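You operate a simulated robot arm through the tools that you are given. There is no shell and no other tool.

Carry out the task below with a simulated robot arm. There is one attempt and no reset: what you move stays moved.

TASK
Brush oil over the felt on the winder's gearbox, then crank once round.
Fine: tension dial to 0 before cranking; the brush goes back in its holder. Set down upright: brush. A coat counts when it lies all over at full strength: go over it till it gets no stronger.

Only the result counts: the job must be done as asked and must still hold three seconds after the hand-in. Knocking over, shifting, dropping, spilling or breaking anything else fails it.

THE ROBOT
A 6-joint arm with a two-finger parallel gripper, fixed in place. Base frame: the origin is at the foot of the arm, x ahead of it, y to its left, z up. Readings come in cm, degrees, newtons and seconds.
With the tool pointing down near the work surface it reaches from about 46 to 86 cm from the base axis. Its first joint turns from -115.0 to 115.0 degrees. Payload 4.2 kg.
Tool frame: the origin (TCP) lies between the finger pads and is the grasp point; the fingertips stand 2.3 cm ahead of it; z points along the fingers, y is the line along which they close. Largest opening 9.4 cm; finger width 3.8, thickness 1; the body of the gripper, 5.4 by 9.6 cm, starts 3.9 cm behind the TCP.
Orientation is that of the tool frame in the base frame, as a unit quaternion [x, y, z, w]. With the fingers straight down and closing along the base's y, the tool's x points along the base's -x, its y along +y and its z along -z.

THE INTERFACE
- The arm moves only by the tool move_arm. Its argument "moves" is a list of rows, each a list of 7 numbers: the finger opening in cm, from 0 to 9.4, then the shift along the base's x, y, z in units of 150 mm (1.0 is 150 mm), then the turn, a rotation vector about the base's x, y, z in units of 180 degrees (1.0 is 180 degrees). In form: [[jaw, tx, ty, tz, wx, wy, wz], ...]. A call has 1 to 20 rows; each row is the pose to reach, as a shift and turn from the pose commanded when the call began. A call with a number of a shift or a turn outside -1 to 1 is refused whole. Each row takes 0.2 s and may step no farther than 5 cm and 8.6 degrees from the row before; otherwise, or with a gripper value out of range, the whole call is refused. A pose out of reach is approached as far as the arm can. The call stops where the force on the tool passes 60 N (or 10 N more than at its start, if that is more) or the arm is blocked; 0.2 s more then pass. Each finger travels about 10.8 cm/s and halts on what it meets, pressing with about 23 N; the grip force reading is that of the motor and also rises with nothing between the fingers. The clock runs only during rows and for 0.2 s after the last one: add rows that repeat a pose to give the fingers time. The reply holds the time, the measured pose of the TCP, the force on the tool along the base axes, the opening and the grip force, in the units named above and with some noise, with the torque about the TCP (base axes, N m) and any sound that the robot's microphone picked up, and new pictures: "views" is both (left out), scene, wrist or none.
- Cameras (640 x 400 px; columns grow to the right, rows downward): "scene" is fixed at [39.36, 64.84, 172.5]; the picture's right is [-1.00, -0.09, 0.00], its down [-0.04, 0.43, -0.90] and it looks along [0.08, -0.90, -0.43] (base axes); focal length 350 px, centre (320, 200). "wrist" rides on the gripper at [8.6, 1.6, -7.4] in the tool frame; the picture's right is [-0.18, 0.98, 0.00], its down [-0.58, -0.11, -0.81] and it looks along [-0.79, -0.15, 0.59] (tool axes); focal length 243 px, centre (320, 200). There is no depth. A picture from a camera that has moved, and an enlarged one, comes with that camera's place and axes in the base frame and with its lens. The place of the scene camera against the robot may be out by one fixed shift of up to 1.2 cm in any direction.
- raise_lower(by): slides the trunk up (or, below 0, down) by that many cm; the arm rides with it, the base frame stays. It gives what a move gives, with no picture.
- zoom(camera, box): a new picture of the part [left, top, right, bottom] of that camera's present view, enlarged. The clock stands still meanwhile.
- hand_in(): hands the job in; it is judged then, once.

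Nothing tells you positions but the pictures and the camera data. Unless the task says otherwise, let go and move clear before handing in.

The tools are called as a command line: name --pt "numbers of a row" for each row, then --argument value for the rest, lists and objects as JSON in quotes. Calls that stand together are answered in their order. move_arm: Moves the arm, as the interface text tells. Its arguments: {"type":"object","properties":{"moves":{"type":"array","items":{"type":"array","items":{"type":"number"}}},"views":{"type":"string","enum":["both","scene","wrist","none"]}},"required":["moves"]} The other tools are called the same way: raise_lower (by) slides the trunk up or down; zoom (camera, box) takes an enlarged picture of a part of a camera's view; hand_in () hands the job in.

At the start:

```text
time_s: 0.0
position: [48.28, -36.13, 146.24]
tool_rot: [0.0, 1.0, 0.0, 0.0]
wrist_force: [0.3, 0.0, -0.2]
wrist_torque: [0.01, 0.0, 0.03]
width: 9.4
finger_force: 0.1
trunk travel left (down, up): [-85.1, 13.9]
```

scene: 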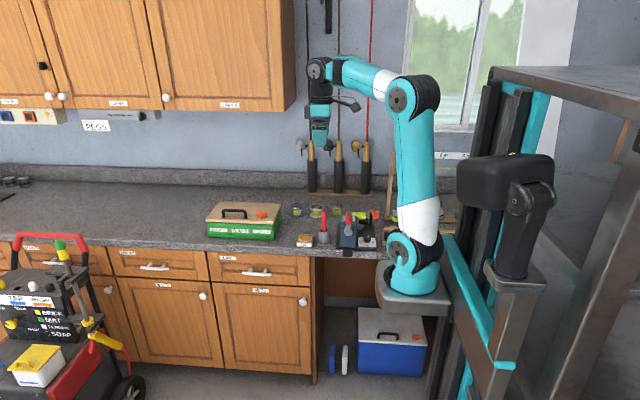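
wrist: 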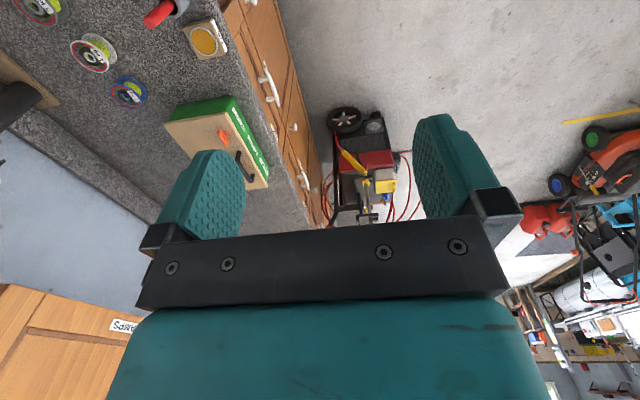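

I see a bench with a cluster of small items (winder, brush, oil dish) near the middle, behind the arm's base. First I'll zoom in to identify them.

zoom --camera "scene" --box '[280, 180, 440, 280]'

zoom --camera "scene" --box '[330, 195, 394, 255]'

zoom --camera "wrist" --box '[0, 0, 300, 190]'

```text
4.00 times, centred on (360, 230) of scene
camera zoom: at [39.36, 64.84, 172.5], right [-1.0, -0.09, 0.0], down [-0.04, 0.43, -0.9], along [0.08, -0.9, -0.43], focal length 1399 px, centre (160, 80)
```

zoom: 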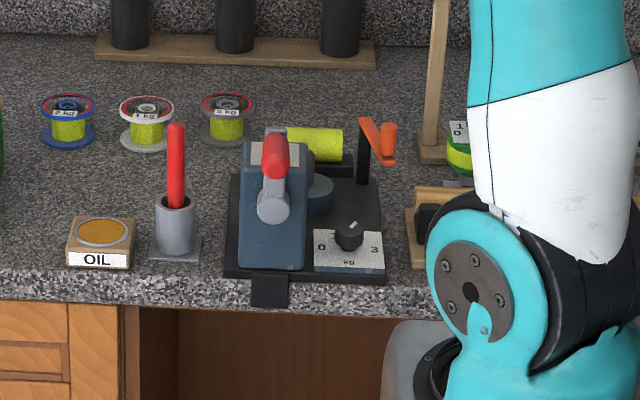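

```text
6.67 times, centred on (362, 225) of scene
camera zoom: at [39.36, 64.84, 172.5], right [-1.0, -0.09, 0.0], down [-0.04, 0.43, -0.9], along [0.08, -0.9, -0.43], focal length 2332 px, centre (40, 33)
```

zoom: 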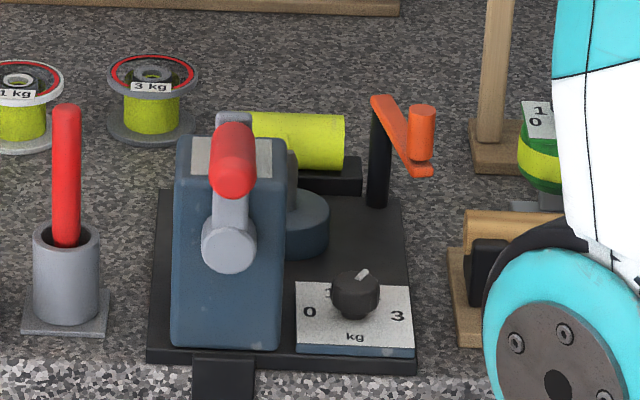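

```text
2.11 times, centred on (150, 95) of wrist
camera zoom: at [39.7, -34.55, 153.7], right [0.18, 0.98, 0.0], down [0.58, -0.11, 0.81], along [0.79, -0.15, -0.59], focal length 511 px, centre (678, 421)
```

zoom: 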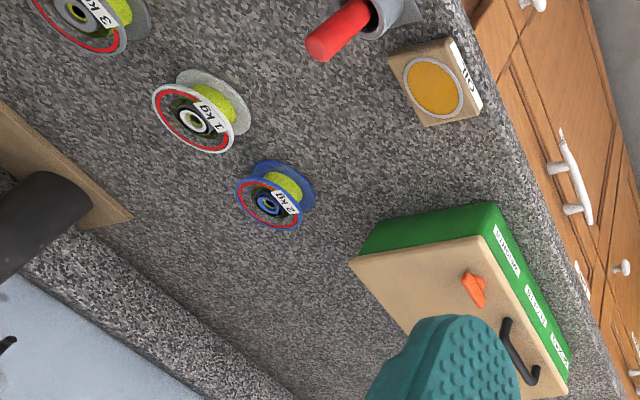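

The countertop seems to be at about z = 90 cm. I'll look closer at the robot itself and its surroundings before moving.

zoom --camera "scene" --box '[280, 20, 640, 245]'

zoom --camera "scene" --box '[350, 200, 640, 400]'

```text
1.78 times, centred on (460, 132) of scene
camera zoom: at [39.36, 64.84, 172.5], right [-1.0, -0.09, 0.0], down [-0.04, 0.43, -0.9], along [0.08, -0.9, -0.43], focal length 622 px, centre (71, 320)
```

zoom: 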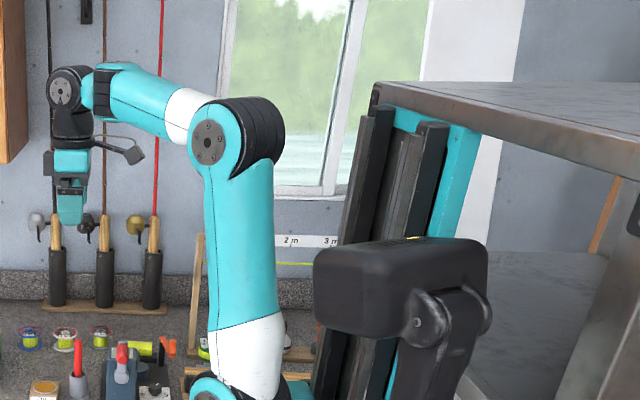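

```text
2.00 times, centred on (495, 300) of scene
camera zoom: at [39.36, 64.84, 172.5], right [-1.0, -0.09, 0.0], down [-0.04, 0.43, -0.9], along [0.08, -0.9, -0.43], focal length 699 px, centre (-30, 0)
```

zoom: 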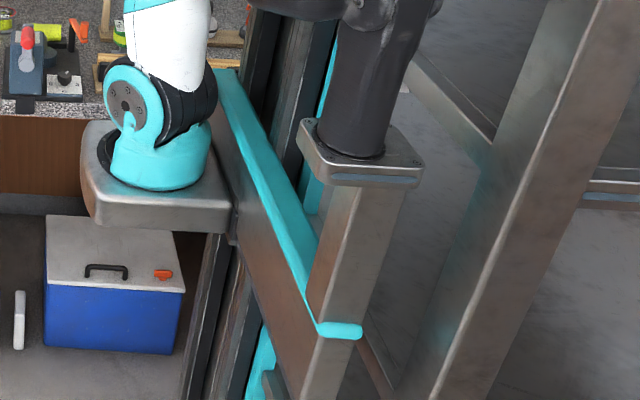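

The winder stands near x≈36, y≈-66 with the brush holder and oil pad to its left. I'll yaw the tool so the wrist camera faces the bench and move toward the work for a closer view.

move_arm --pt "9.4 -0.05 -0.0667 -0.075 0 0 -0.0417" --pt "9.4 -0.1 -0.1333 -0.15 0 0 -0.0833" --pt "9.4 -0.15 -0.2 -0.225 0 0 -0.125" --pt "9.4 -0.2 -0.2667 -0.3 0 0 -0.1667" --pt "9.4 -0.25 -0.3333 -0.375 0 0 -0.2083" --pt "9.4 -0.3 -0.4 -0.45 0 0 -0.25" --pt "9.4 -0.35 -0.4667 -0.525 0 0 -0.2917" --pt "9.4 -0.4 -0.5333 -0.6 0 0 -0.3333" --pt "9.4 -0.45 -0.6 -0.675 0 0 -0.375" --pt "9.4 -0.5 -0.6667 -0.75 0 0 -0.4167" --pt "9.4 -0.55 -0.7333 -0.825 0 0 -0.4583" --pt "9.4 -0.6 -0.8 -0.9 0 0 -0.5" --pt "9.4 -0.6 -0.8 -0.9 0 0 -0.5"

```text
time_s: 2.8
position: [39.32, -48.27, 132.6]
tool_rot: [0.708, 0.707, 0.0, 0.0]
wrist_force: [-0.6, 0.1, -0.2]
wrist_torque: [-0.02, 0.01, 0.02]
width: 9.41
finger_force: 0.1
trunk travel left (down, up): [-85.1, 13.9]
camera wrist: at [41.03, -39.56, 140.12], right [0.98, -0.19, 0.0], down [-0.11, -0.58, 0.81], along [-0.15, -0.79, -0.59], focal length 243 px, centre (320, 200)
```

scene: 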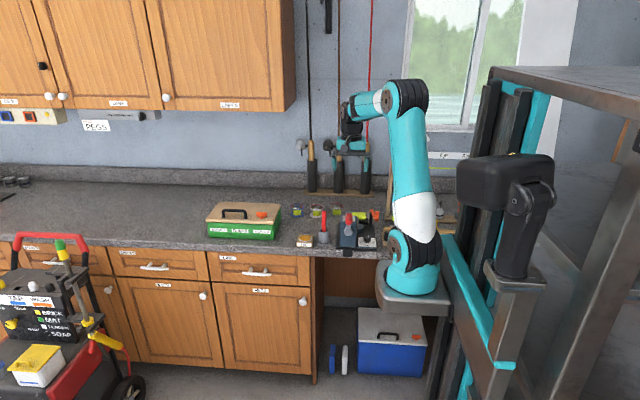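
wrist: 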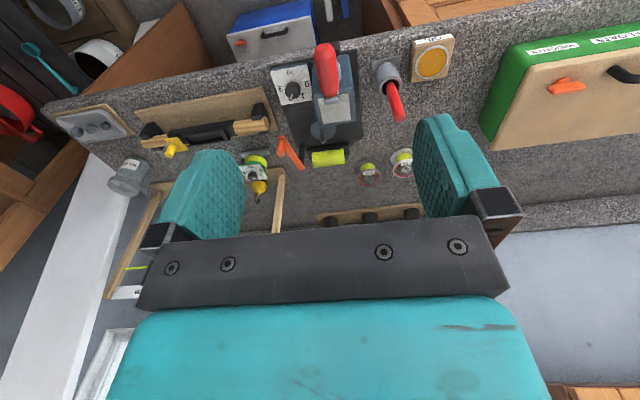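

The winder, brush and oil are now all in the wrist view. I'll enlarge these parts.

zoom --camera "wrist" --box '[250, 25, 470, 200]'

zoom --camera "wrist" --box '[265, 35, 365, 115]'

zoom --camera "scene" --box '[330, 195, 394, 255]'

```text
2.29 times, centred on (360, 112) of wrist
camera zoom: at [41.03, -39.56, 140.12], right [0.98, -0.19, 0.0], down [-0.11, -0.58, 0.81], along [-0.15, -0.79, -0.59], focal length 555 px, centre (229, 400)
```

zoom: 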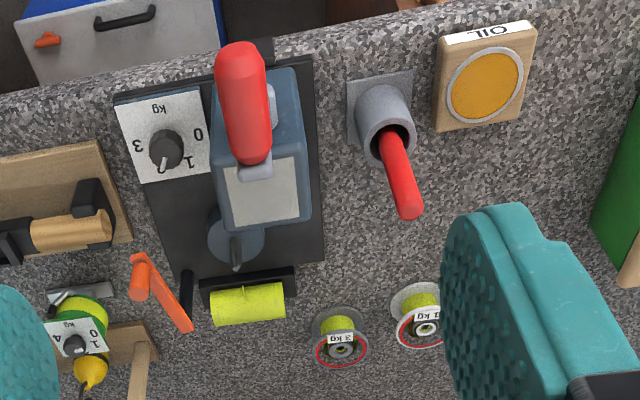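

```text
5.00 times, centred on (315, 75) of wrist
camera zoom: at [41.03, -39.56, 140.12], right [0.98, -0.19, 0.0], down [-0.11, -0.58, 0.81], along [-0.15, -0.79, -0.59], focal length 1213 px, centre (345, 825)
```

zoom: 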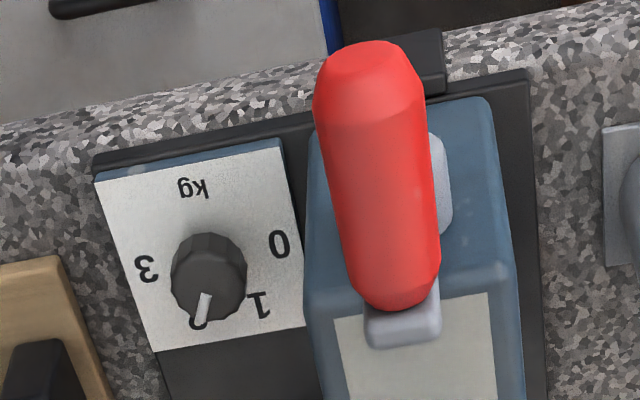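

```text
6.67 times, centred on (362, 225) of scene
camera zoom: at [39.36, 64.84, 172.5], right [-1.0, -0.09, 0.0], down [-0.04, 0.43, -0.9], along [0.08, -0.9, -0.43], focal length 2332 px, centre (40, 33)
```

zoom: 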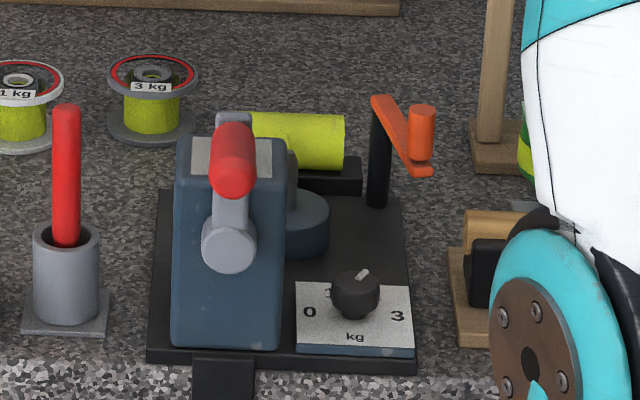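

The crank is the red-handled one on the blue gearbox, the felt is the pale pad on the gearbox top, and the dial is set near 2. I'll go closer over the winder for better geometry.

move_arm --pt "9.4 0 -0.19 -0.156 0 0 0" --pt "9.4 0 -0.38 -0.312 0 0 0" --pt "9.4 0 -0.57 -0.468 0 0 0" --pt "9.4 0 -0.76 -0.624 0 0 0" --pt "9.4 0 -0.95 -0.78 0 0 0" --pt "9.4 0 -0.95 -0.78 0 0 0"

```text
time_s: 4.2
position: [39.56, -62.75, 120.99]
tool_rot: [0.707, 0.708, 0.0, 0.0]
wrist_force: [-0.8, -0.2, -0.1]
wrist_torque: [0.0, -0.01, 0.0]
width: 9.4
finger_force: 0.1
trunk travel left (down, up): [-85.1, 13.9]
camera wrist: at [41.16, -54.03, 128.5], right [0.98, -0.18, 0.0], down [-0.11, -0.58, 0.81], along [-0.15, -0.79, -0.59], focal length 243 px, centre (320, 200)
```

scene: 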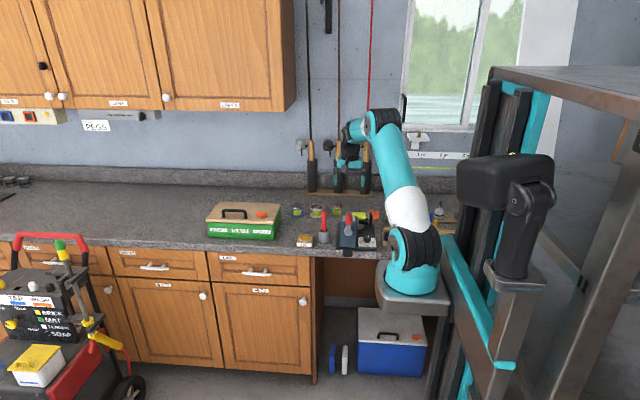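
wrist: 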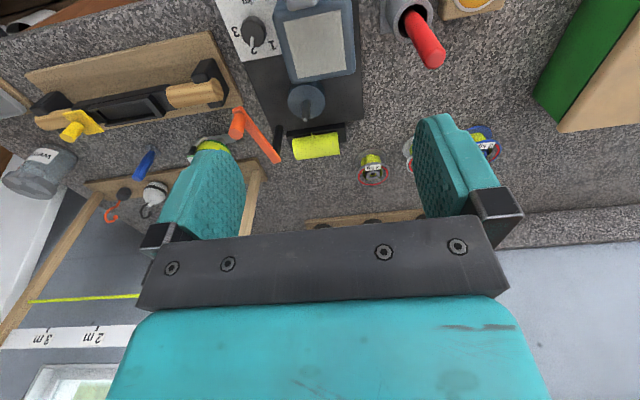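

zoom --camera "wrist" --box '[200, 0, 380, 112]'

zoom --camera "wrist" --box '[340, 0, 540, 125]'

```text
3.56 times, centred on (290, 56) of wrist
camera zoom: at [41.16, -54.03, 128.5], right [0.98, -0.18, 0.0], down [-0.11, -0.58, 0.81], along [-0.15, -0.79, -0.59], focal length 863 px, centre (427, 712)
```

zoom: 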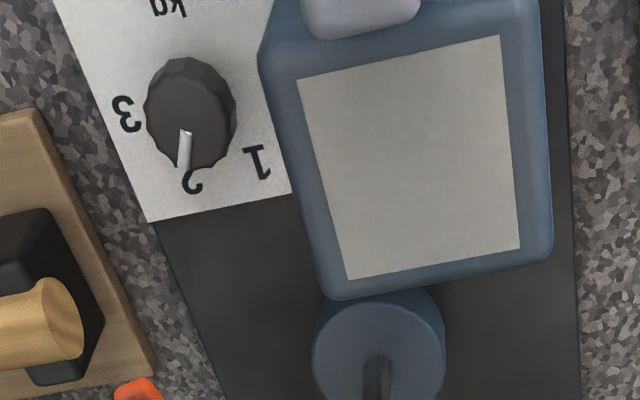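

```text
3.20 times, centred on (440, 62) of wrist
camera zoom: at [41.16, -54.03, 128.5], right [0.98, -0.18, 0.0], down [-0.11, -0.58, 0.81], along [-0.15, -0.79, -0.59], focal length 776 px, centre (-64, 640)
```

zoom: 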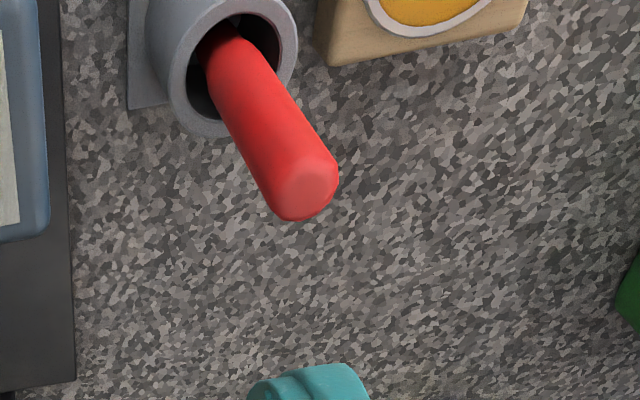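

The geometry is becoming clear: felt about 36.5–41.5 in x, -61.4 to -66.5 in y at z≈103; dial knob near (31, -64) pointing at 2; brush tip near (48.9, -64.9, 107). Next I turn the tool back and hover over the dial to check clearances around it.

move_arm --pt "9.4 -0.05 0 0 0 0 0.0417" --pt "9.4 -0.1 0 0 0 0 0.0833" --pt "9.4 -0.15 0 0 0 0 0.125" --pt "9.4 -0.2 0 0 0 0 0.1667" --pt "9.4 -0.25 0 0 0 0 0.2083" --pt "9.4 -0.3 0 0 0 0 0.25" --pt "9.4 -0.35 0 0 0 0 0.2917" --pt "9.4 -0.4 0 0 0 0 0.3333" --pt "9.4 -0.45 -0.02 0 0 0 0.375" --pt "9.4 -0.5 -0.04 -0.1 0 0 0.4167" --pt "9.4 -0.55 -0.06 -0.2 0 0 0.4583" --pt "9.4 -0.567 -0.077 -0.333 0 0 0.5" --pt "9.4 -0.567 -0.077 -0.333 0 0 0.5"

```text
time_s: 7.0
position: [30.84, -63.64, 116.12]
tool_rot: [0.0, 1.0, 0.0, 0.0]
wrist_force: [-0.2, 0.6, -0.2]
wrist_torque: [0.0, 0.0, 0.0]
width: 9.39
finger_force: 0.1
trunk travel left (down, up): [-85.1, 13.9]
camera wrist: at [22.21, -62.0, 123.46], right [0.18, 0.98, 0.0], down [0.58, -0.11, 0.81], along [0.79, -0.15, -0.59], focal length 243 px, centre (320, 200)
```

scene: 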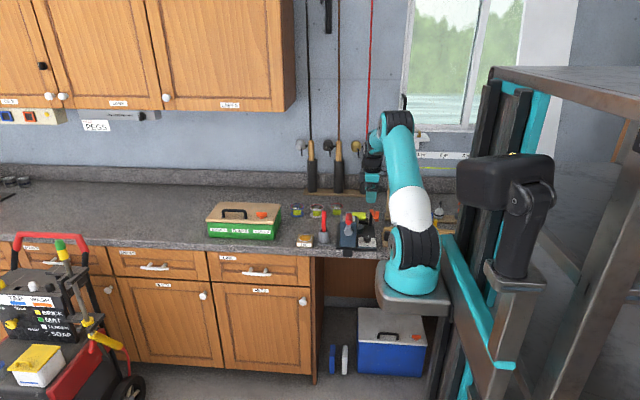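
wrist: 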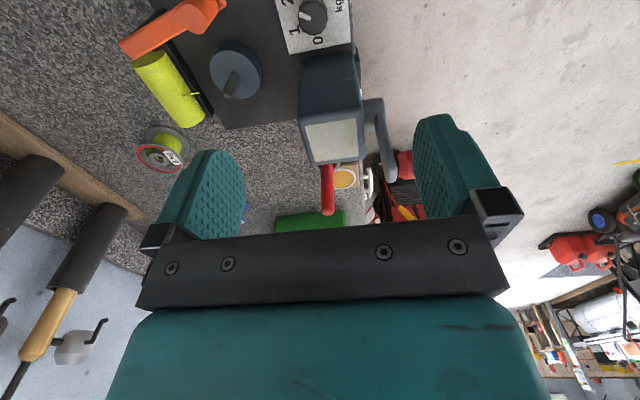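

zoom --camera "wrist" --box '[110, 0, 400, 180]'

zoom --camera "wrist" --box '[270, 0, 430, 100]'

zoom --camera "wrist" --box '[290, 80, 420, 220]'

```text
2.21 times, centred on (255, 90) of wrist
camera zoom: at [22.21, -62.0, 123.46], right [0.18, 0.98, 0.0], down [0.58, -0.11, 0.81], along [0.79, -0.15, -0.59], focal length 535 px, centre (463, 443)
```

zoom: 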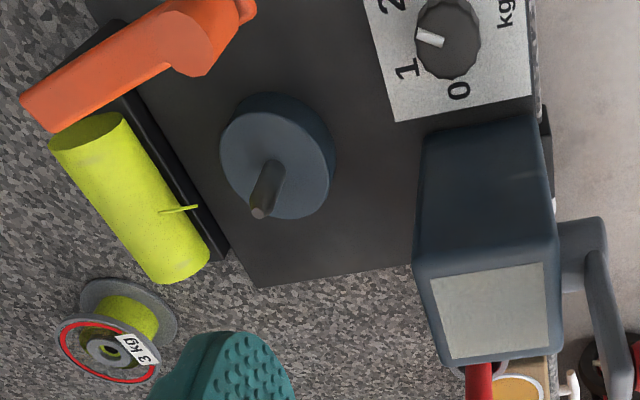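

```text
4.00 times, centred on (350, 50) of wrist
camera zoom: at [22.21, -62.0, 123.46], right [0.18, 0.98, 0.0], down [0.58, -0.11, 0.81], along [0.79, -0.15, -0.59], focal length 970 px, centre (200, 800)
```

zoom: 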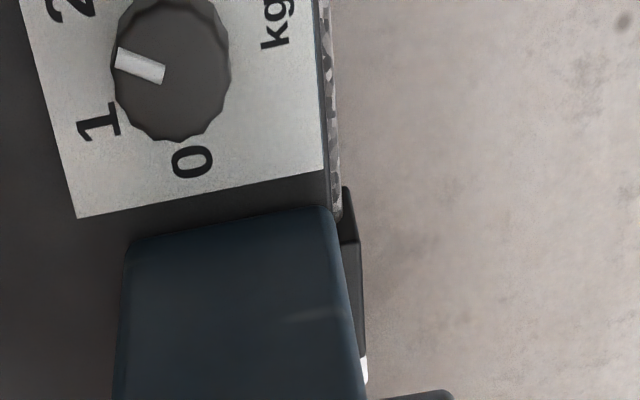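

```text
2.86 times, centred on (355, 150) of wrist
camera zoom: at [22.21, -62.0, 123.46], right [0.18, 0.98, 0.0], down [0.58, -0.11, 0.81], along [0.79, -0.15, -0.59], focal length 693 px, centre (220, 343)
```

zoom: 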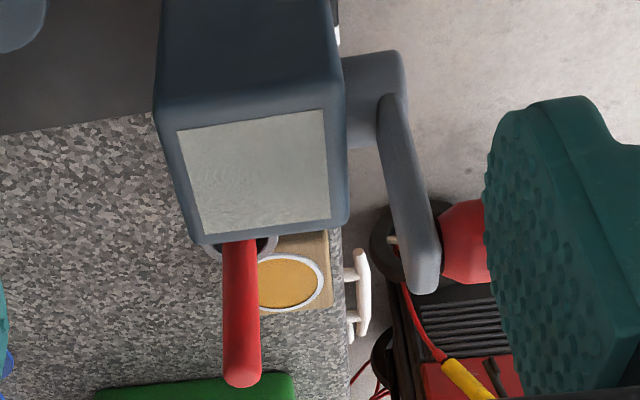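

The view shows the crank arm stands clear of the gearbox, the felt is a flat ~5×5 cm square, and the dial scale runs 60° per kg from 0 at +x to 3 at -x. I'll descend over the knob with the jaws closing along y, turned -20°, and check the alignment.

move_arm --pt "5.4 0 -0.02 -0.2 0 0 -0.03" --pt "5.4 0 -0.04 -0.4 0 0 -0.06" --pt "5.4 0 -0.047 -0.6 0 0 -0.09" --pt "5.4 0 -0.047 -0.8 0 0 -0.111" --pt "5.4 0 -0.047 -0.93 0 0 -0.111" --pt "5.4 0 -0.047 -0.93 0 0 -0.111"

```text
time_s: 8.4
position: [30.64, -64.36, 102.09]
tool_rot: [0.174, 0.985, 0.0, 0.0]
wrist_force: [-0.7, 0.1, 0.4]
wrist_torque: [0.02, 0.01, -0.01]
width: 5.4
finger_force: 0.2
trunk travel left (down, up): [-85.1, 13.9]
camera wrist: at [23.14, -59.88, 109.58], right [0.51, 0.86, 0.0], down [0.51, -0.3, 0.81], along [0.69, -0.41, -0.59], focal length 243 px, centre (320, 200)
```

scene: 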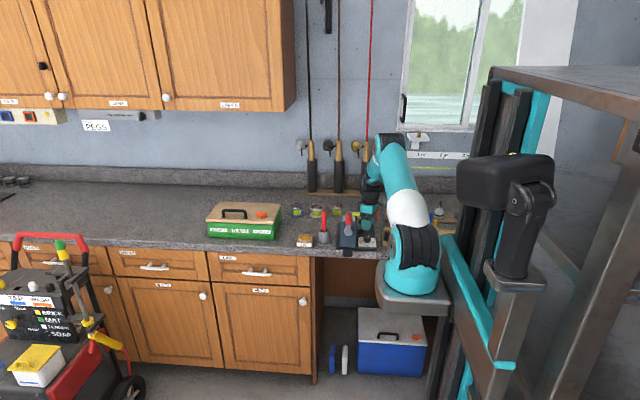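
wrist: 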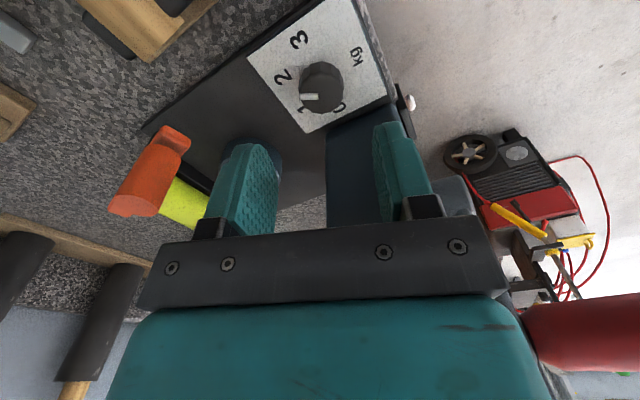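

zoom --camera "wrist" --box '[230, 0, 430, 180]'

zoom --camera "scene" --box '[330, 180, 410, 255]'

```text
2.22 times, centred on (330, 90) of wrist
camera zoom: at [23.14, -59.88, 109.58], right [0.51, 0.86, 0.0], down [0.51, -0.3, 0.81], along [0.69, -0.41, -0.59], focal length 539 px, centre (298, 444)
```

zoom: 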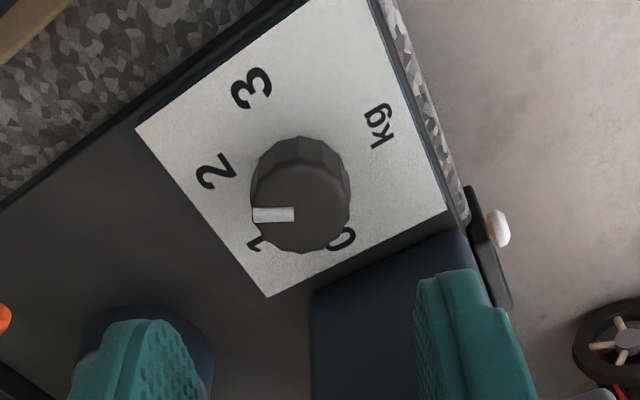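

```text
5.33 times, centred on (370, 218) of scene
camera zoom: at [39.36, 64.84, 172.5], right [-1.0, -0.09, 0.0], down [-0.04, 0.43, -0.9], along [0.08, -0.9, -0.43], focal length 1865 px, centre (53, 107)
```

zoom: 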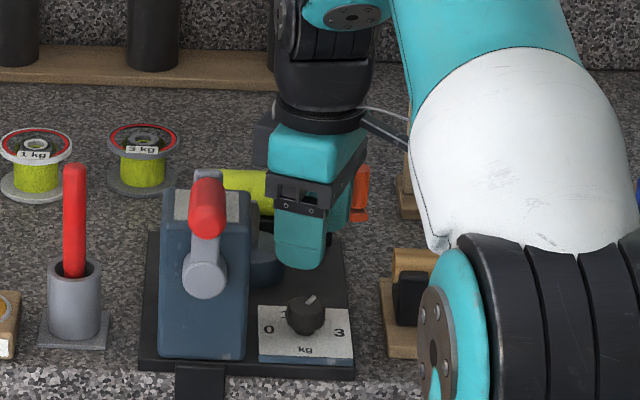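

Knob centre computes to about (30.95, -64.4), top at z≈94.0, pointer at 2. I'll lower around it and close gently.

move_arm --pt "5.4 0.005 0 -0.15 0 0 0" --pt "5.4 0.008 0 -0.3 0 0 0" --pt "5.4 0.008 0 -0.4 0 0 0" --pt "5.4 0.008 0 -0.463 0 0 0" --pt "5.4 0.008 0 -0.463 0 0 0"

```text
time_s: 9.1
position: [31.06, -64.84, 98.89]
tool_rot: [0.171, 0.985, -0.01, 0.006]
wrist_force: [-3.6, 7.7, 33.0]
wrist_torque: [-0.34, -1.63, 0.39]
width: 5.39
finger_force: 0.2
trunk travel left (down, up): [-85.1, 13.9]
stopped in row 3: the force on the tool passed its limit at 85 N (the readings are from after the stop); the commanded pose is now the measured one
camera wrist: at [23.44, -60.27, 106.2], right [0.5, 0.86, -0.01], down [0.51, -0.28, 0.82], along [0.7, -0.42, -0.58], focal length 243 px, centre (320, 200)
```

scene: 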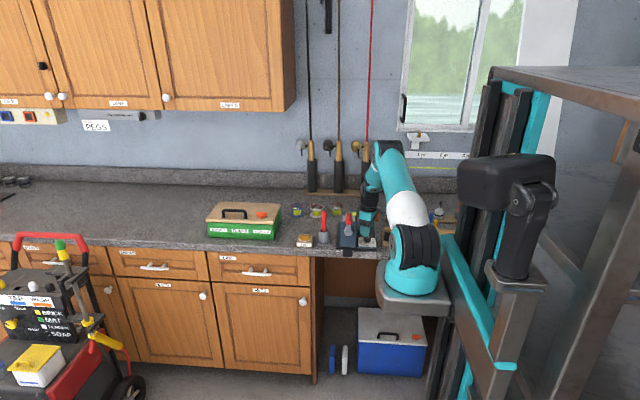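
wrist: 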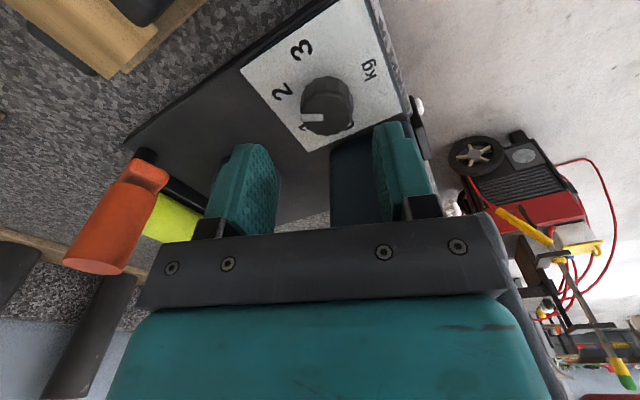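

Unexpected contact: something on the +x side touched when the tool was at z≈98.9, before reaching the knob. I'll look at it closely before moving away.

zoom --camera "scene" --box '[335, 170, 399, 250]'

zoom --camera "wrist" --box '[200, 60, 520, 260]'

```text
5.00 times, centred on (367, 210) of scene
camera zoom: at [39.36, 64.84, 172.5], right [-1.0, -0.09, 0.0], down [-0.04, 0.43, -0.9], along [0.08, -0.9, -0.43], focal length 1749 px, centre (85, 150)
```

zoom: 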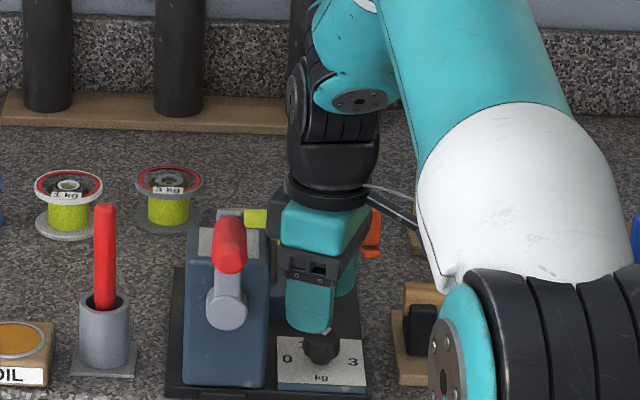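

```text
2.00 times, centred on (360, 160) of wrist
camera zoom: at [23.44, -60.27, 106.2], right [0.5, 0.86, -0.01], down [0.51, -0.28, 0.82], along [0.7, -0.42, -0.58], focal length 485 px, centre (240, 280)
```

zoom: 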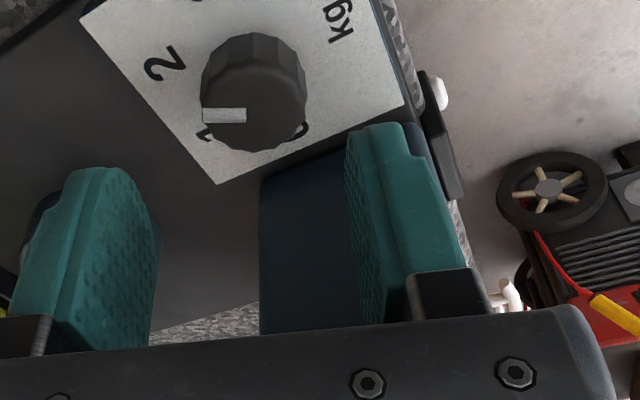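

The black box on the back side of the gripper met the gearbox's top edge. I'll rise, and lean the tool 20° away from the gearbox so that box clears it.

move_arm --pt "5.4 0 0 0.1 0 0 0" --pt "5.4 -0.01 0.02 0.25 0 0 0" --pt "5.4 -0.046 0.043 0.35 -0.01 -0.034 -0.0006" --pt "5.4 -0.046 0.043 0.35 -0.02 -0.068 -0.0012" --pt "5.4 -0.046 0.043 0.35 -0.0311 -0.1017 -0.0017" --pt "5.4 -0.046 0.043 0.25 -0.0311 -0.1017 -0.0017" --pt "5.4 -0.046 0.043 0.25 -0.0311 -0.1017 -0.0017"

```text
time_s: 10.7
position: [30.35, -64.22, 102.18]
tool_rot: [0.171, 0.97, -0.026, 0.168]
wrist_force: [-0.2, 0.4, 0.4]
wrist_torque: [-0.01, -0.03, -0.02]
width: 5.41
finger_force: 0.1
trunk travel left (down, up): [-85.1, 13.9]
camera wrist: at [20.91, -58.92, 106.34], right [0.5, 0.86, 0.07], down [0.22, -0.2, 0.95], along [0.84, -0.46, -0.29], focal length 243 px, centre (320, 200)
```

scene: 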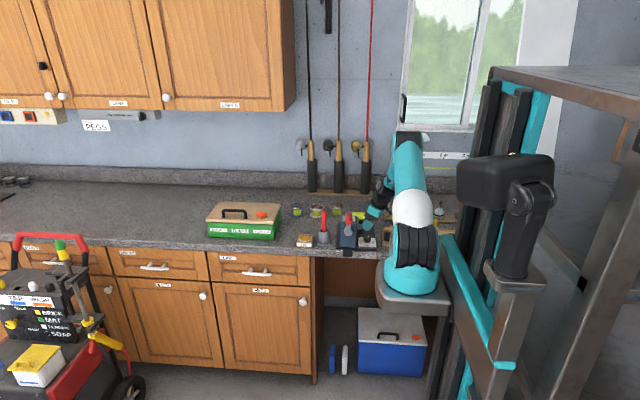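
wrist: 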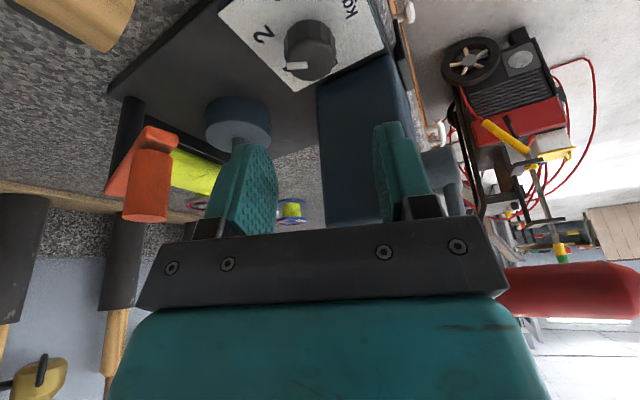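

zoom --camera "wrist" --box '[200, 0, 440, 150]'

zoom --camera "scene" --box '[335, 180, 399, 255]'

```text
2.67 times, centred on (320, 75) of wrist
camera zoom: at [20.91, -58.92, 106.34], right [0.5, 0.86, 0.07], down [0.22, -0.2, 0.95], along [0.84, -0.46, -0.29], focal length 647 px, centre (320, 533)
```

zoom: 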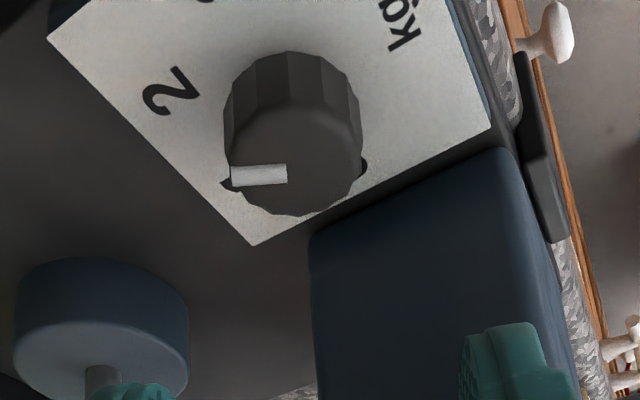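

```text
5.33 times, centred on (367, 218) of scene
camera zoom: at [39.36, 64.84, 172.5], right [-1.0, -0.09, 0.0], down [-0.04, 0.43, -0.9], along [0.08, -0.9, -0.43], focal length 1865 px, centre (69, 107)
```

zoom: 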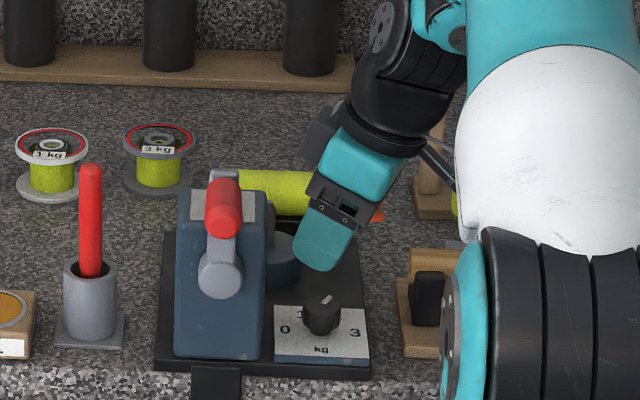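

move_arm --pt "5.4 0 0 0 0 0 0" --views "none"

move_arm --pt "5.4 0 0 0 0 0 0" --views "none"

move_arm --pt "5.4 0 0 0 0 0 0" --views "none"

```text
time_s: 11.1
position: [30.24, -64.06, 102.19]
tool_rot: [0.172, 0.97, -0.026, 0.169]
wrist_force: [0.6, -0.7, 0.6]
wrist_torque: [0.0, 0.03, 0.0]
width: 5.4
finger_force: 0.2
trunk travel left (down, up): [-85.1, 13.9]
```

```text
time_s: 11.4
position: [30.38, -64.04, 102.11]
tool_rot: [0.172, 0.97, -0.026, 0.169]
wrist_force: [0.5, 0.1, 0.4]
wrist_torque: [0.0, -0.02, -0.03]
width: 5.39
finger_force: 0.1
trunk travel left (down, up): [-85.1, 13.9]
```

```text
time_s: 11.8
position: [30.42, -64.05, 102.22]
tool_rot: [0.172, 0.97, -0.027, 0.168]
wrist_force: [0.0, -0.1, -0.1]
wrist_torque: [0.02, 0.02, 0.0]
width: 5.38
finger_force: 0.0
trunk travel left (down, up): [-85.1, 13.9]
```

move_arm --pt "5.4 0 -0.004 -0.15 0 0 0" --pt "5.4 0 -0.007 -0.3 0 0 0" --pt "5.4 0 -0.007 -0.4 0 0 0" --pt "5.4 0 -0.007 -0.45 0 0 0" --pt "5.4 0 -0.007 -0.478 0 0 0" --pt "5.4 0 -0.007 -0.478 0 0 0"

```text
time_s: 13.2
position: [30.38, -64.24, 95.08]
tool_rot: [0.172, 0.97, -0.026, 0.168]
wrist_force: [-0.3, -0.4, -0.4]
wrist_torque: [-0.02, 0.0, 0.02]
width: 5.42
finger_force: 0.0
trunk travel left (down, up): [-85.1, 13.9]
camera wrist: at [20.95, -59.07, 99.19], right [0.5, 0.86, 0.07], down [0.22, -0.2, 0.95], along [0.84, -0.46, -0.29], focal length 243 px, centre (320, 200)
```

scene: 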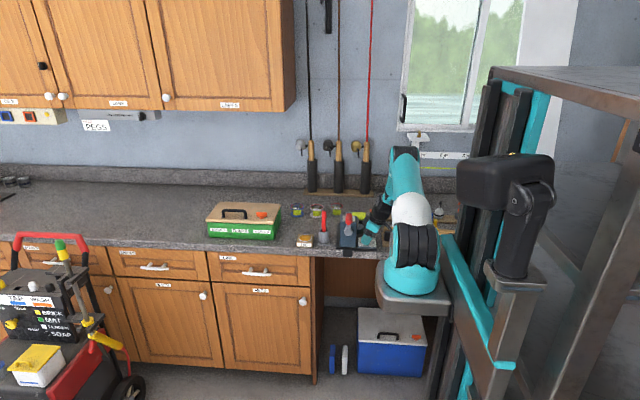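
wrist: 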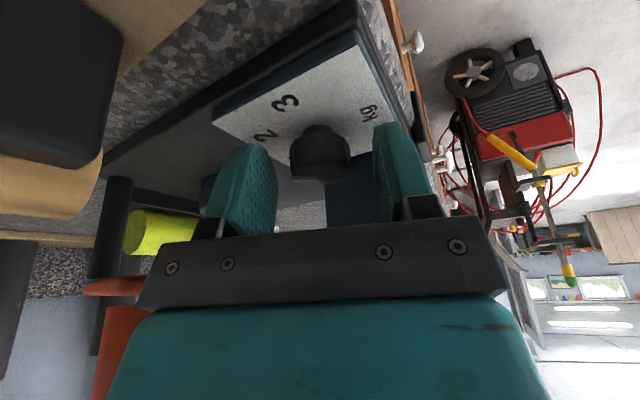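

The knob sits centred between the fingers with no contact force. I'll close on it.

move_arm --pt "4.0 0 0 0 0 0 0" --pt "3.0 0 0 0 0 0 0" --pt "2.5 0 0 0 0 0 0" --pt "2.5 0 0 0 0 0 0"

zoom --camera "wrist" --box '[180, 40, 460, 215]'

```text
time_s: 14.2
position: [30.26, -64.14, 95.15]
tool_rot: [0.173, 0.97, -0.027, 0.168]
wrist_force: [0.2, 0.2, -0.4]
wrist_torque: [-0.05, -0.11, 0.04]
width: 2.92
finger_force: 45.2
trunk travel left (down, up): [-85.1, 13.9]
camera wrist: at [20.96, -59.06, 99.21], right [0.5, 0.86, 0.07], down [0.22, -0.2, 0.95], along [0.84, -0.46, -0.29], focal length 243 px, centre (320, 200)
```

scene: 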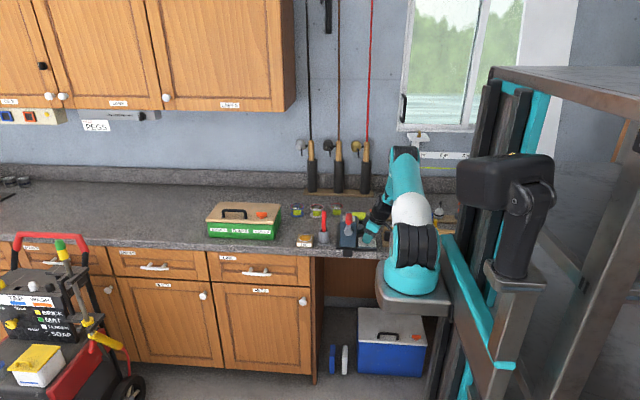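
wrist: 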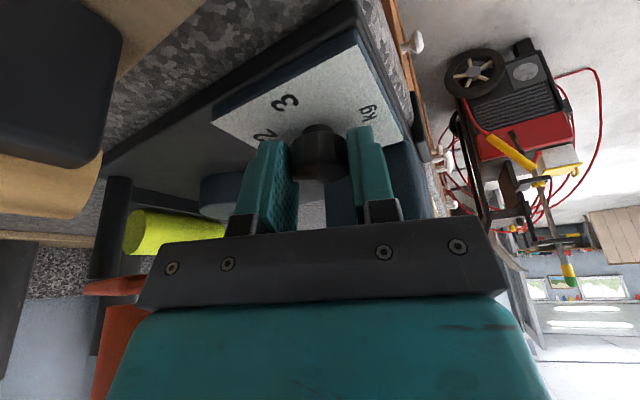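

```text
2.29 times, centred on (320, 128) of wrist
camera zoom: at [20.96, -59.06, 99.21], right [0.5, 0.86, 0.07], down [0.22, -0.2, 0.95], along [0.84, -0.46, -0.29], focal length 555 px, centre (320, 366)
```

zoom: 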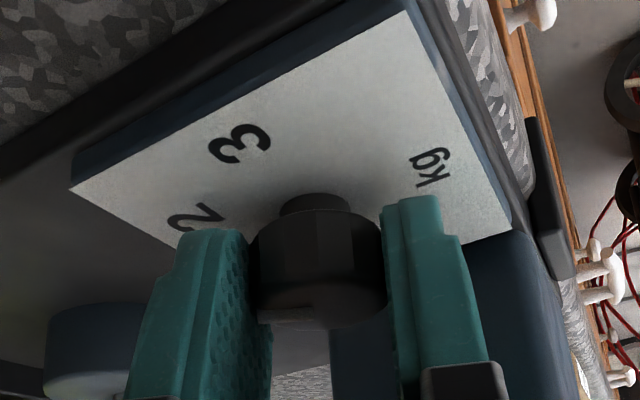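

Gripped at 2.9 cm. Now I turn the knob +30° about its vertical axis.

move_arm --pt "2.5 -0.0015 -0.0052 0 0 0 0.0417" --pt "2.5 -0.0023 -0.0105 0 0 0 0.0833" --pt "2.5 -0.0024 -0.0159 0 0 0 0.125" --pt "2.5 -0.0018 -0.0213 0 0 0 0.1667" --pt "2.5 -0.0018 -0.0213 0 0 0 0.1667"

zoom --camera "scene" --box '[335, 180, 399, 255]'

```text
time_s: 15.4
position: [30.33, -64.39, 95.04]
tool_rot: [-0.087, 0.982, 0.019, 0.169]
wrist_force: [-5.6, 13.3, 10.1]
wrist_torque: [0.66, 0.66, 0.08]
width: 2.94
finger_force: 45.1
trunk travel left (down, up): [-85.1, 13.9]
camera wrist: at [19.64, -64.72, 99.21], right [0.0, 1.0, 0.07], down [0.29, -0.07, 0.95], along [0.96, 0.02, -0.29], focal length 243 px, centre (320, 200)
```

scene: 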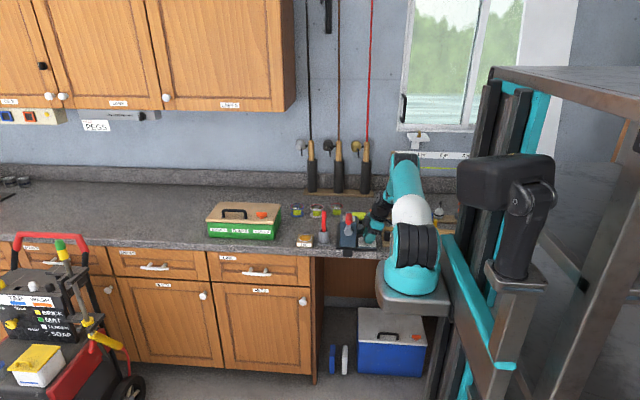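
wrist: 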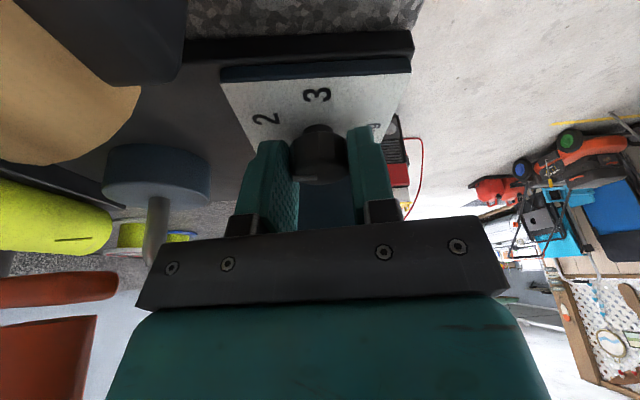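

```text
5.33 times, centred on (367, 218) of scene
camera zoom: at [39.36, 64.84, 172.5], right [-1.0, -0.09, 0.0], down [-0.04, 0.43, -0.9], along [0.08, -0.9, -0.43], focal length 1865 px, centre (69, 107)
```

zoom: 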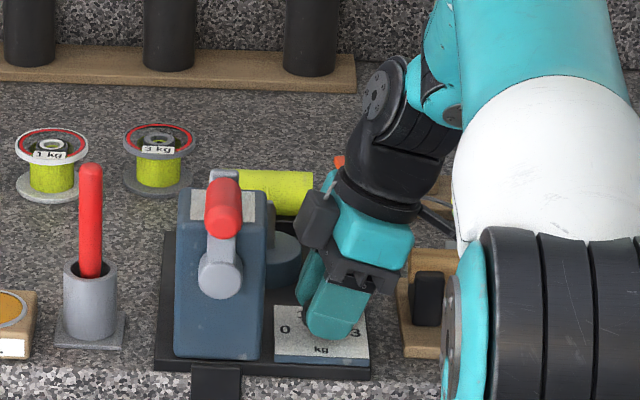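

The knob turned with the gripper, it seems. I'll open, rise, swing back to -40° and check the pointer.

move_arm --pt "4.0 0 0 0 0 0 0" --pt "5.4 0 0 0 0 0 0" --pt "5.4 0 0 0 0 0 0" --pt "5.4 0 0 0.2 0 0 0" --pt "5.4 0 0 0.4 0 0 0" --pt "5.4 0.0015 0.006 0.4 0 0 -0.0463" --pt "5.4 0.003 0.011 0.4 0 0 -0.0926" --pt "5.4 0.0045 0.017 0.4 0 0 -0.1389" --pt "5.4 0.006 0.023 0.4 0 0 -0.1852" --pt "5.4 0.0075 0.028 0.4 0 0 -0.2315" --pt "5.4 0.009 0.0337 0.4 0 0 -0.2778" --pt "5.4 0.009 0.0337 0.4 0 0 -0.2778"

zoom --camera "wrist" --box '[200, 0, 440, 150]'

zoom --camera "scene" --box '[335, 180, 399, 255]'

```text
time_s: 18.1
position: [30.49, -63.97, 100.98]
tool_rot: [0.338, 0.926, -0.055, 0.161]
wrist_force: [0.5, 0.4, -0.1]
wrist_torque: [-0.01, 0.02, -0.01]
width: 5.42
finger_force: 0.0
trunk travel left (down, up): [-85.1, 13.9]
camera wrist: at [23.43, -55.92, 105.09], right [0.77, 0.64, 0.07], down [0.14, -0.27, 0.95], along [0.63, -0.72, -0.29], focal length 243 px, centre (320, 200)
```

scene: 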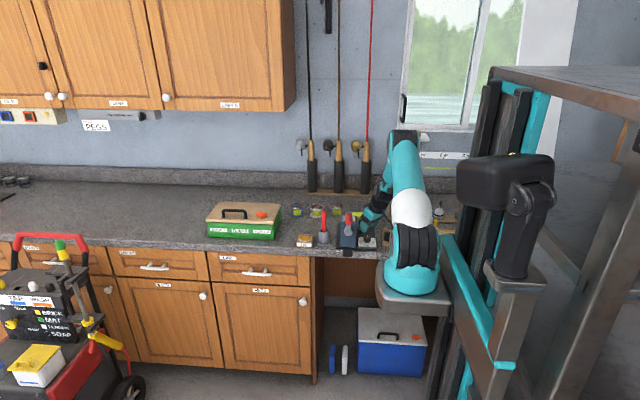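
wrist: 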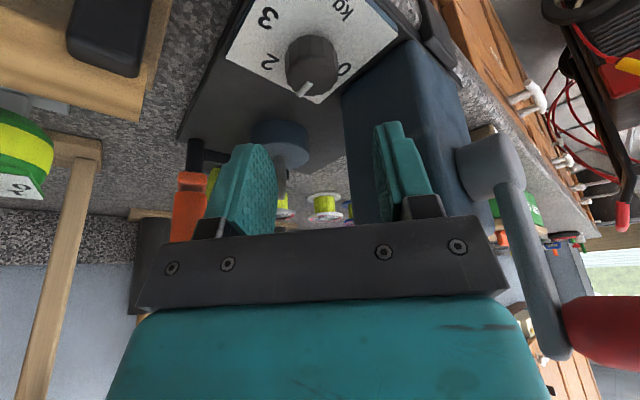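

```text
2.67 times, centred on (320, 75) of wrist
camera zoom: at [23.43, -55.92, 105.09], right [0.77, 0.64, 0.07], down [0.14, -0.27, 0.95], along [0.63, -0.72, -0.29], focal length 647 px, centre (320, 533)
```

zoom: 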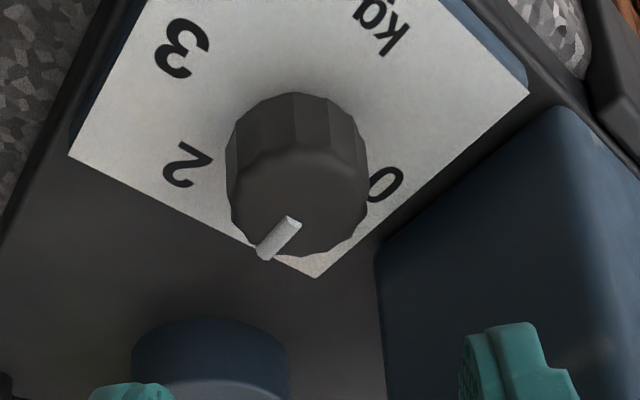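

```text
5.33 times, centred on (367, 218) of scene
camera zoom: at [39.36, 64.84, 172.5], right [-1.0, -0.09, 0.0], down [-0.04, 0.43, -0.9], along [0.08, -0.9, -0.43], focal length 1865 px, centre (69, 107)
```

zoom: 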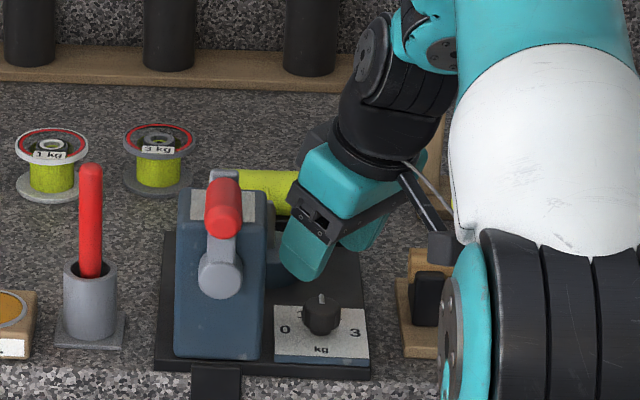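

The pointer is now about halfway between 1 and 2 (≈-87°), so the method works. I'll repeat with a 45° stroke.

move_arm --pt "5.4 -0.002 0 -0.13 0 0 0" --pt "5.4 -0.003 0 -0.26 0 0 0" --pt "5.4 -0.003 0 -0.35 0 0 0" --pt "5.4 -0.003 0 -0.388 0 0 0" --pt "4.0 -0.003 0 -0.388 0 0 0" --pt "3.0 -0.003 0 -0.388 0 0 0" --pt "2.5 -0.003 0 -0.388 0 0 0" --pt "2.5 -0.003 0 -0.388 0 0 0" --pt "2.5 -0.0062 -0.0044 -0.388 0 0 0.0417" --pt "2.5 -0.0088 -0.0091 -0.388 0 0 0.0833" --pt "2.5 -0.0108 -0.0141 -0.388 0 0 0.125" --pt "2.5 -0.012 -0.0194 -0.388 0 0 0.1667" --pt "2.5 -0.0126 -0.0248 -0.388 0 0 0.2083" --pt "2.5 -0.0125 -0.0302 -0.388 0 0 0.25" --pt "2.5 -0.0125 -0.0302 -0.388 0 0 0.25"

```text
time_s: 21.2
position: [30.32, -64.29, 95.34]
tool_rot: [-0.045, 0.984, 0.012, 0.171]
wrist_force: [9.3, 7.9, 9.9]
wrist_torque: [0.19, 0.66, 0.06]
width: 2.92
finger_force: 45.3
trunk travel left (down, up): [-85.1, 13.9]
camera wrist: at [19.63, -63.78, 99.34], right [0.08, 0.99, 0.07], down [0.28, -0.09, 0.95], along [0.95, -0.06, -0.29], focal length 243 px, centre (320, 200)
```

scene: 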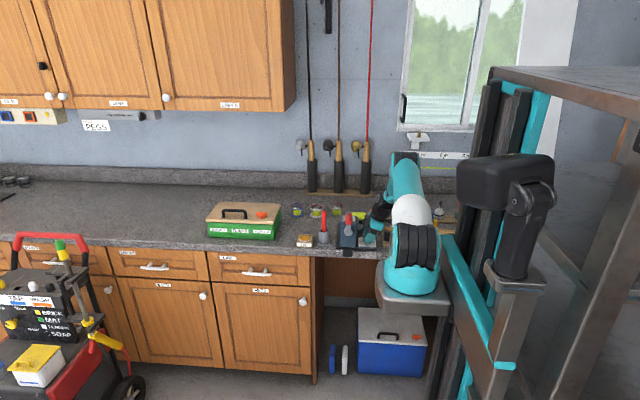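
wrist: 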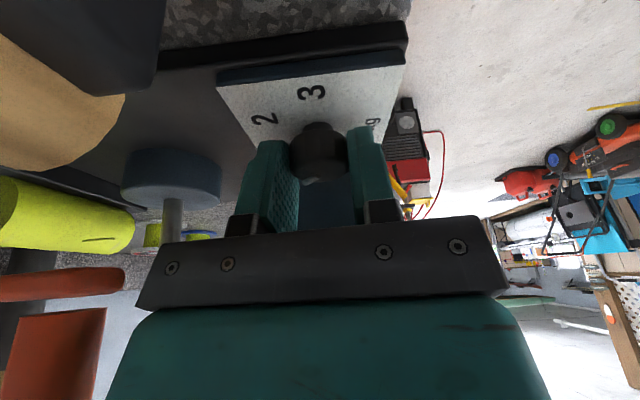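

move_arm --pt "4.0 0 0 0 0 0 0" --pt "5.4 0 0 0 0 0 0" --pt "5.4 0 0 0 0 0 0" --pt "5.4 0 0 0.2 0 0 0" --pt "5.4 0 0 0.38 0 0 0" --pt "5.4 0.0015 0.005 0.38 0 0 -0.0417" --pt "5.4 0.003 0.01 0.38 0 0 -0.0833" --pt "5.4 0.0045 0.015 0.38 0 0 -0.125" --pt "5.4 0.006 0.02 0.38 0 0 -0.1667" --pt "5.4 0.0075 0.025 0.38 0 0 -0.2083" --pt "5.4 0.0095 0.0302 0.38 0 0 -0.25" --pt "5.4 0.0095 0.0302 0.38 0 0 -0.25" --views "wrist"

zoom --camera "wrist" --box '[200, 0, 440, 150]'

```text
time_s: 23.9
position: [30.39, -64.21, 100.91]
tool_rot: [0.338, 0.926, -0.055, 0.161]
wrist_force: [-0.1, -0.2, -0.4]
wrist_torque: [0.0, -0.04, -0.02]
width: 5.41
finger_force: 0.1
trunk travel left (down, up): [-85.1, 13.9]
camera wrist: at [23.28, -56.03, 105.02], right [0.77, 0.64, 0.07], down [0.14, -0.27, 0.95], along [0.63, -0.72, -0.29], focal length 243 px, centre (320, 200)
```

wrist: 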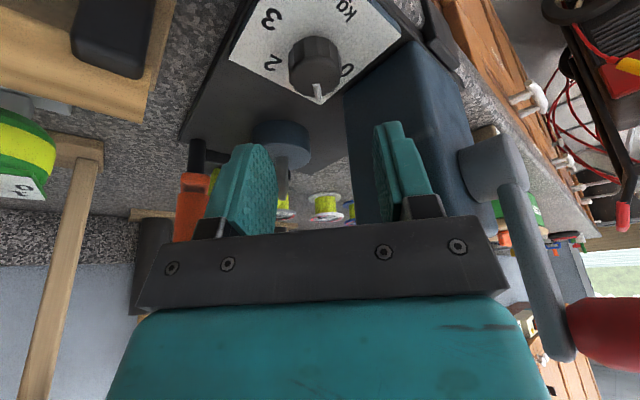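

```text
2.67 times, centred on (320, 75) of wrist
camera zoom: at [23.28, -56.03, 105.02], right [0.77, 0.64, 0.07], down [0.14, -0.27, 0.95], along [0.63, -0.72, -0.29], focal length 647 px, centre (320, 533)
```

zoom: 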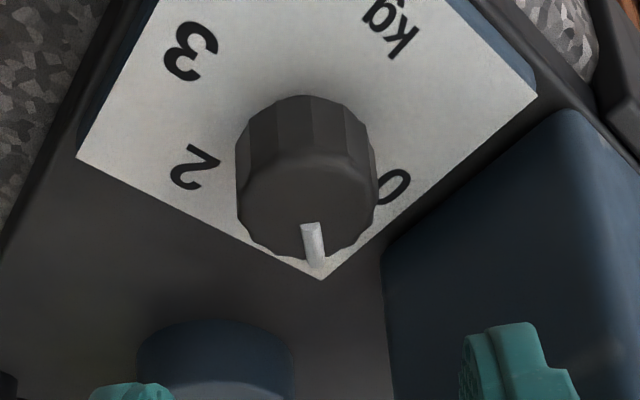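

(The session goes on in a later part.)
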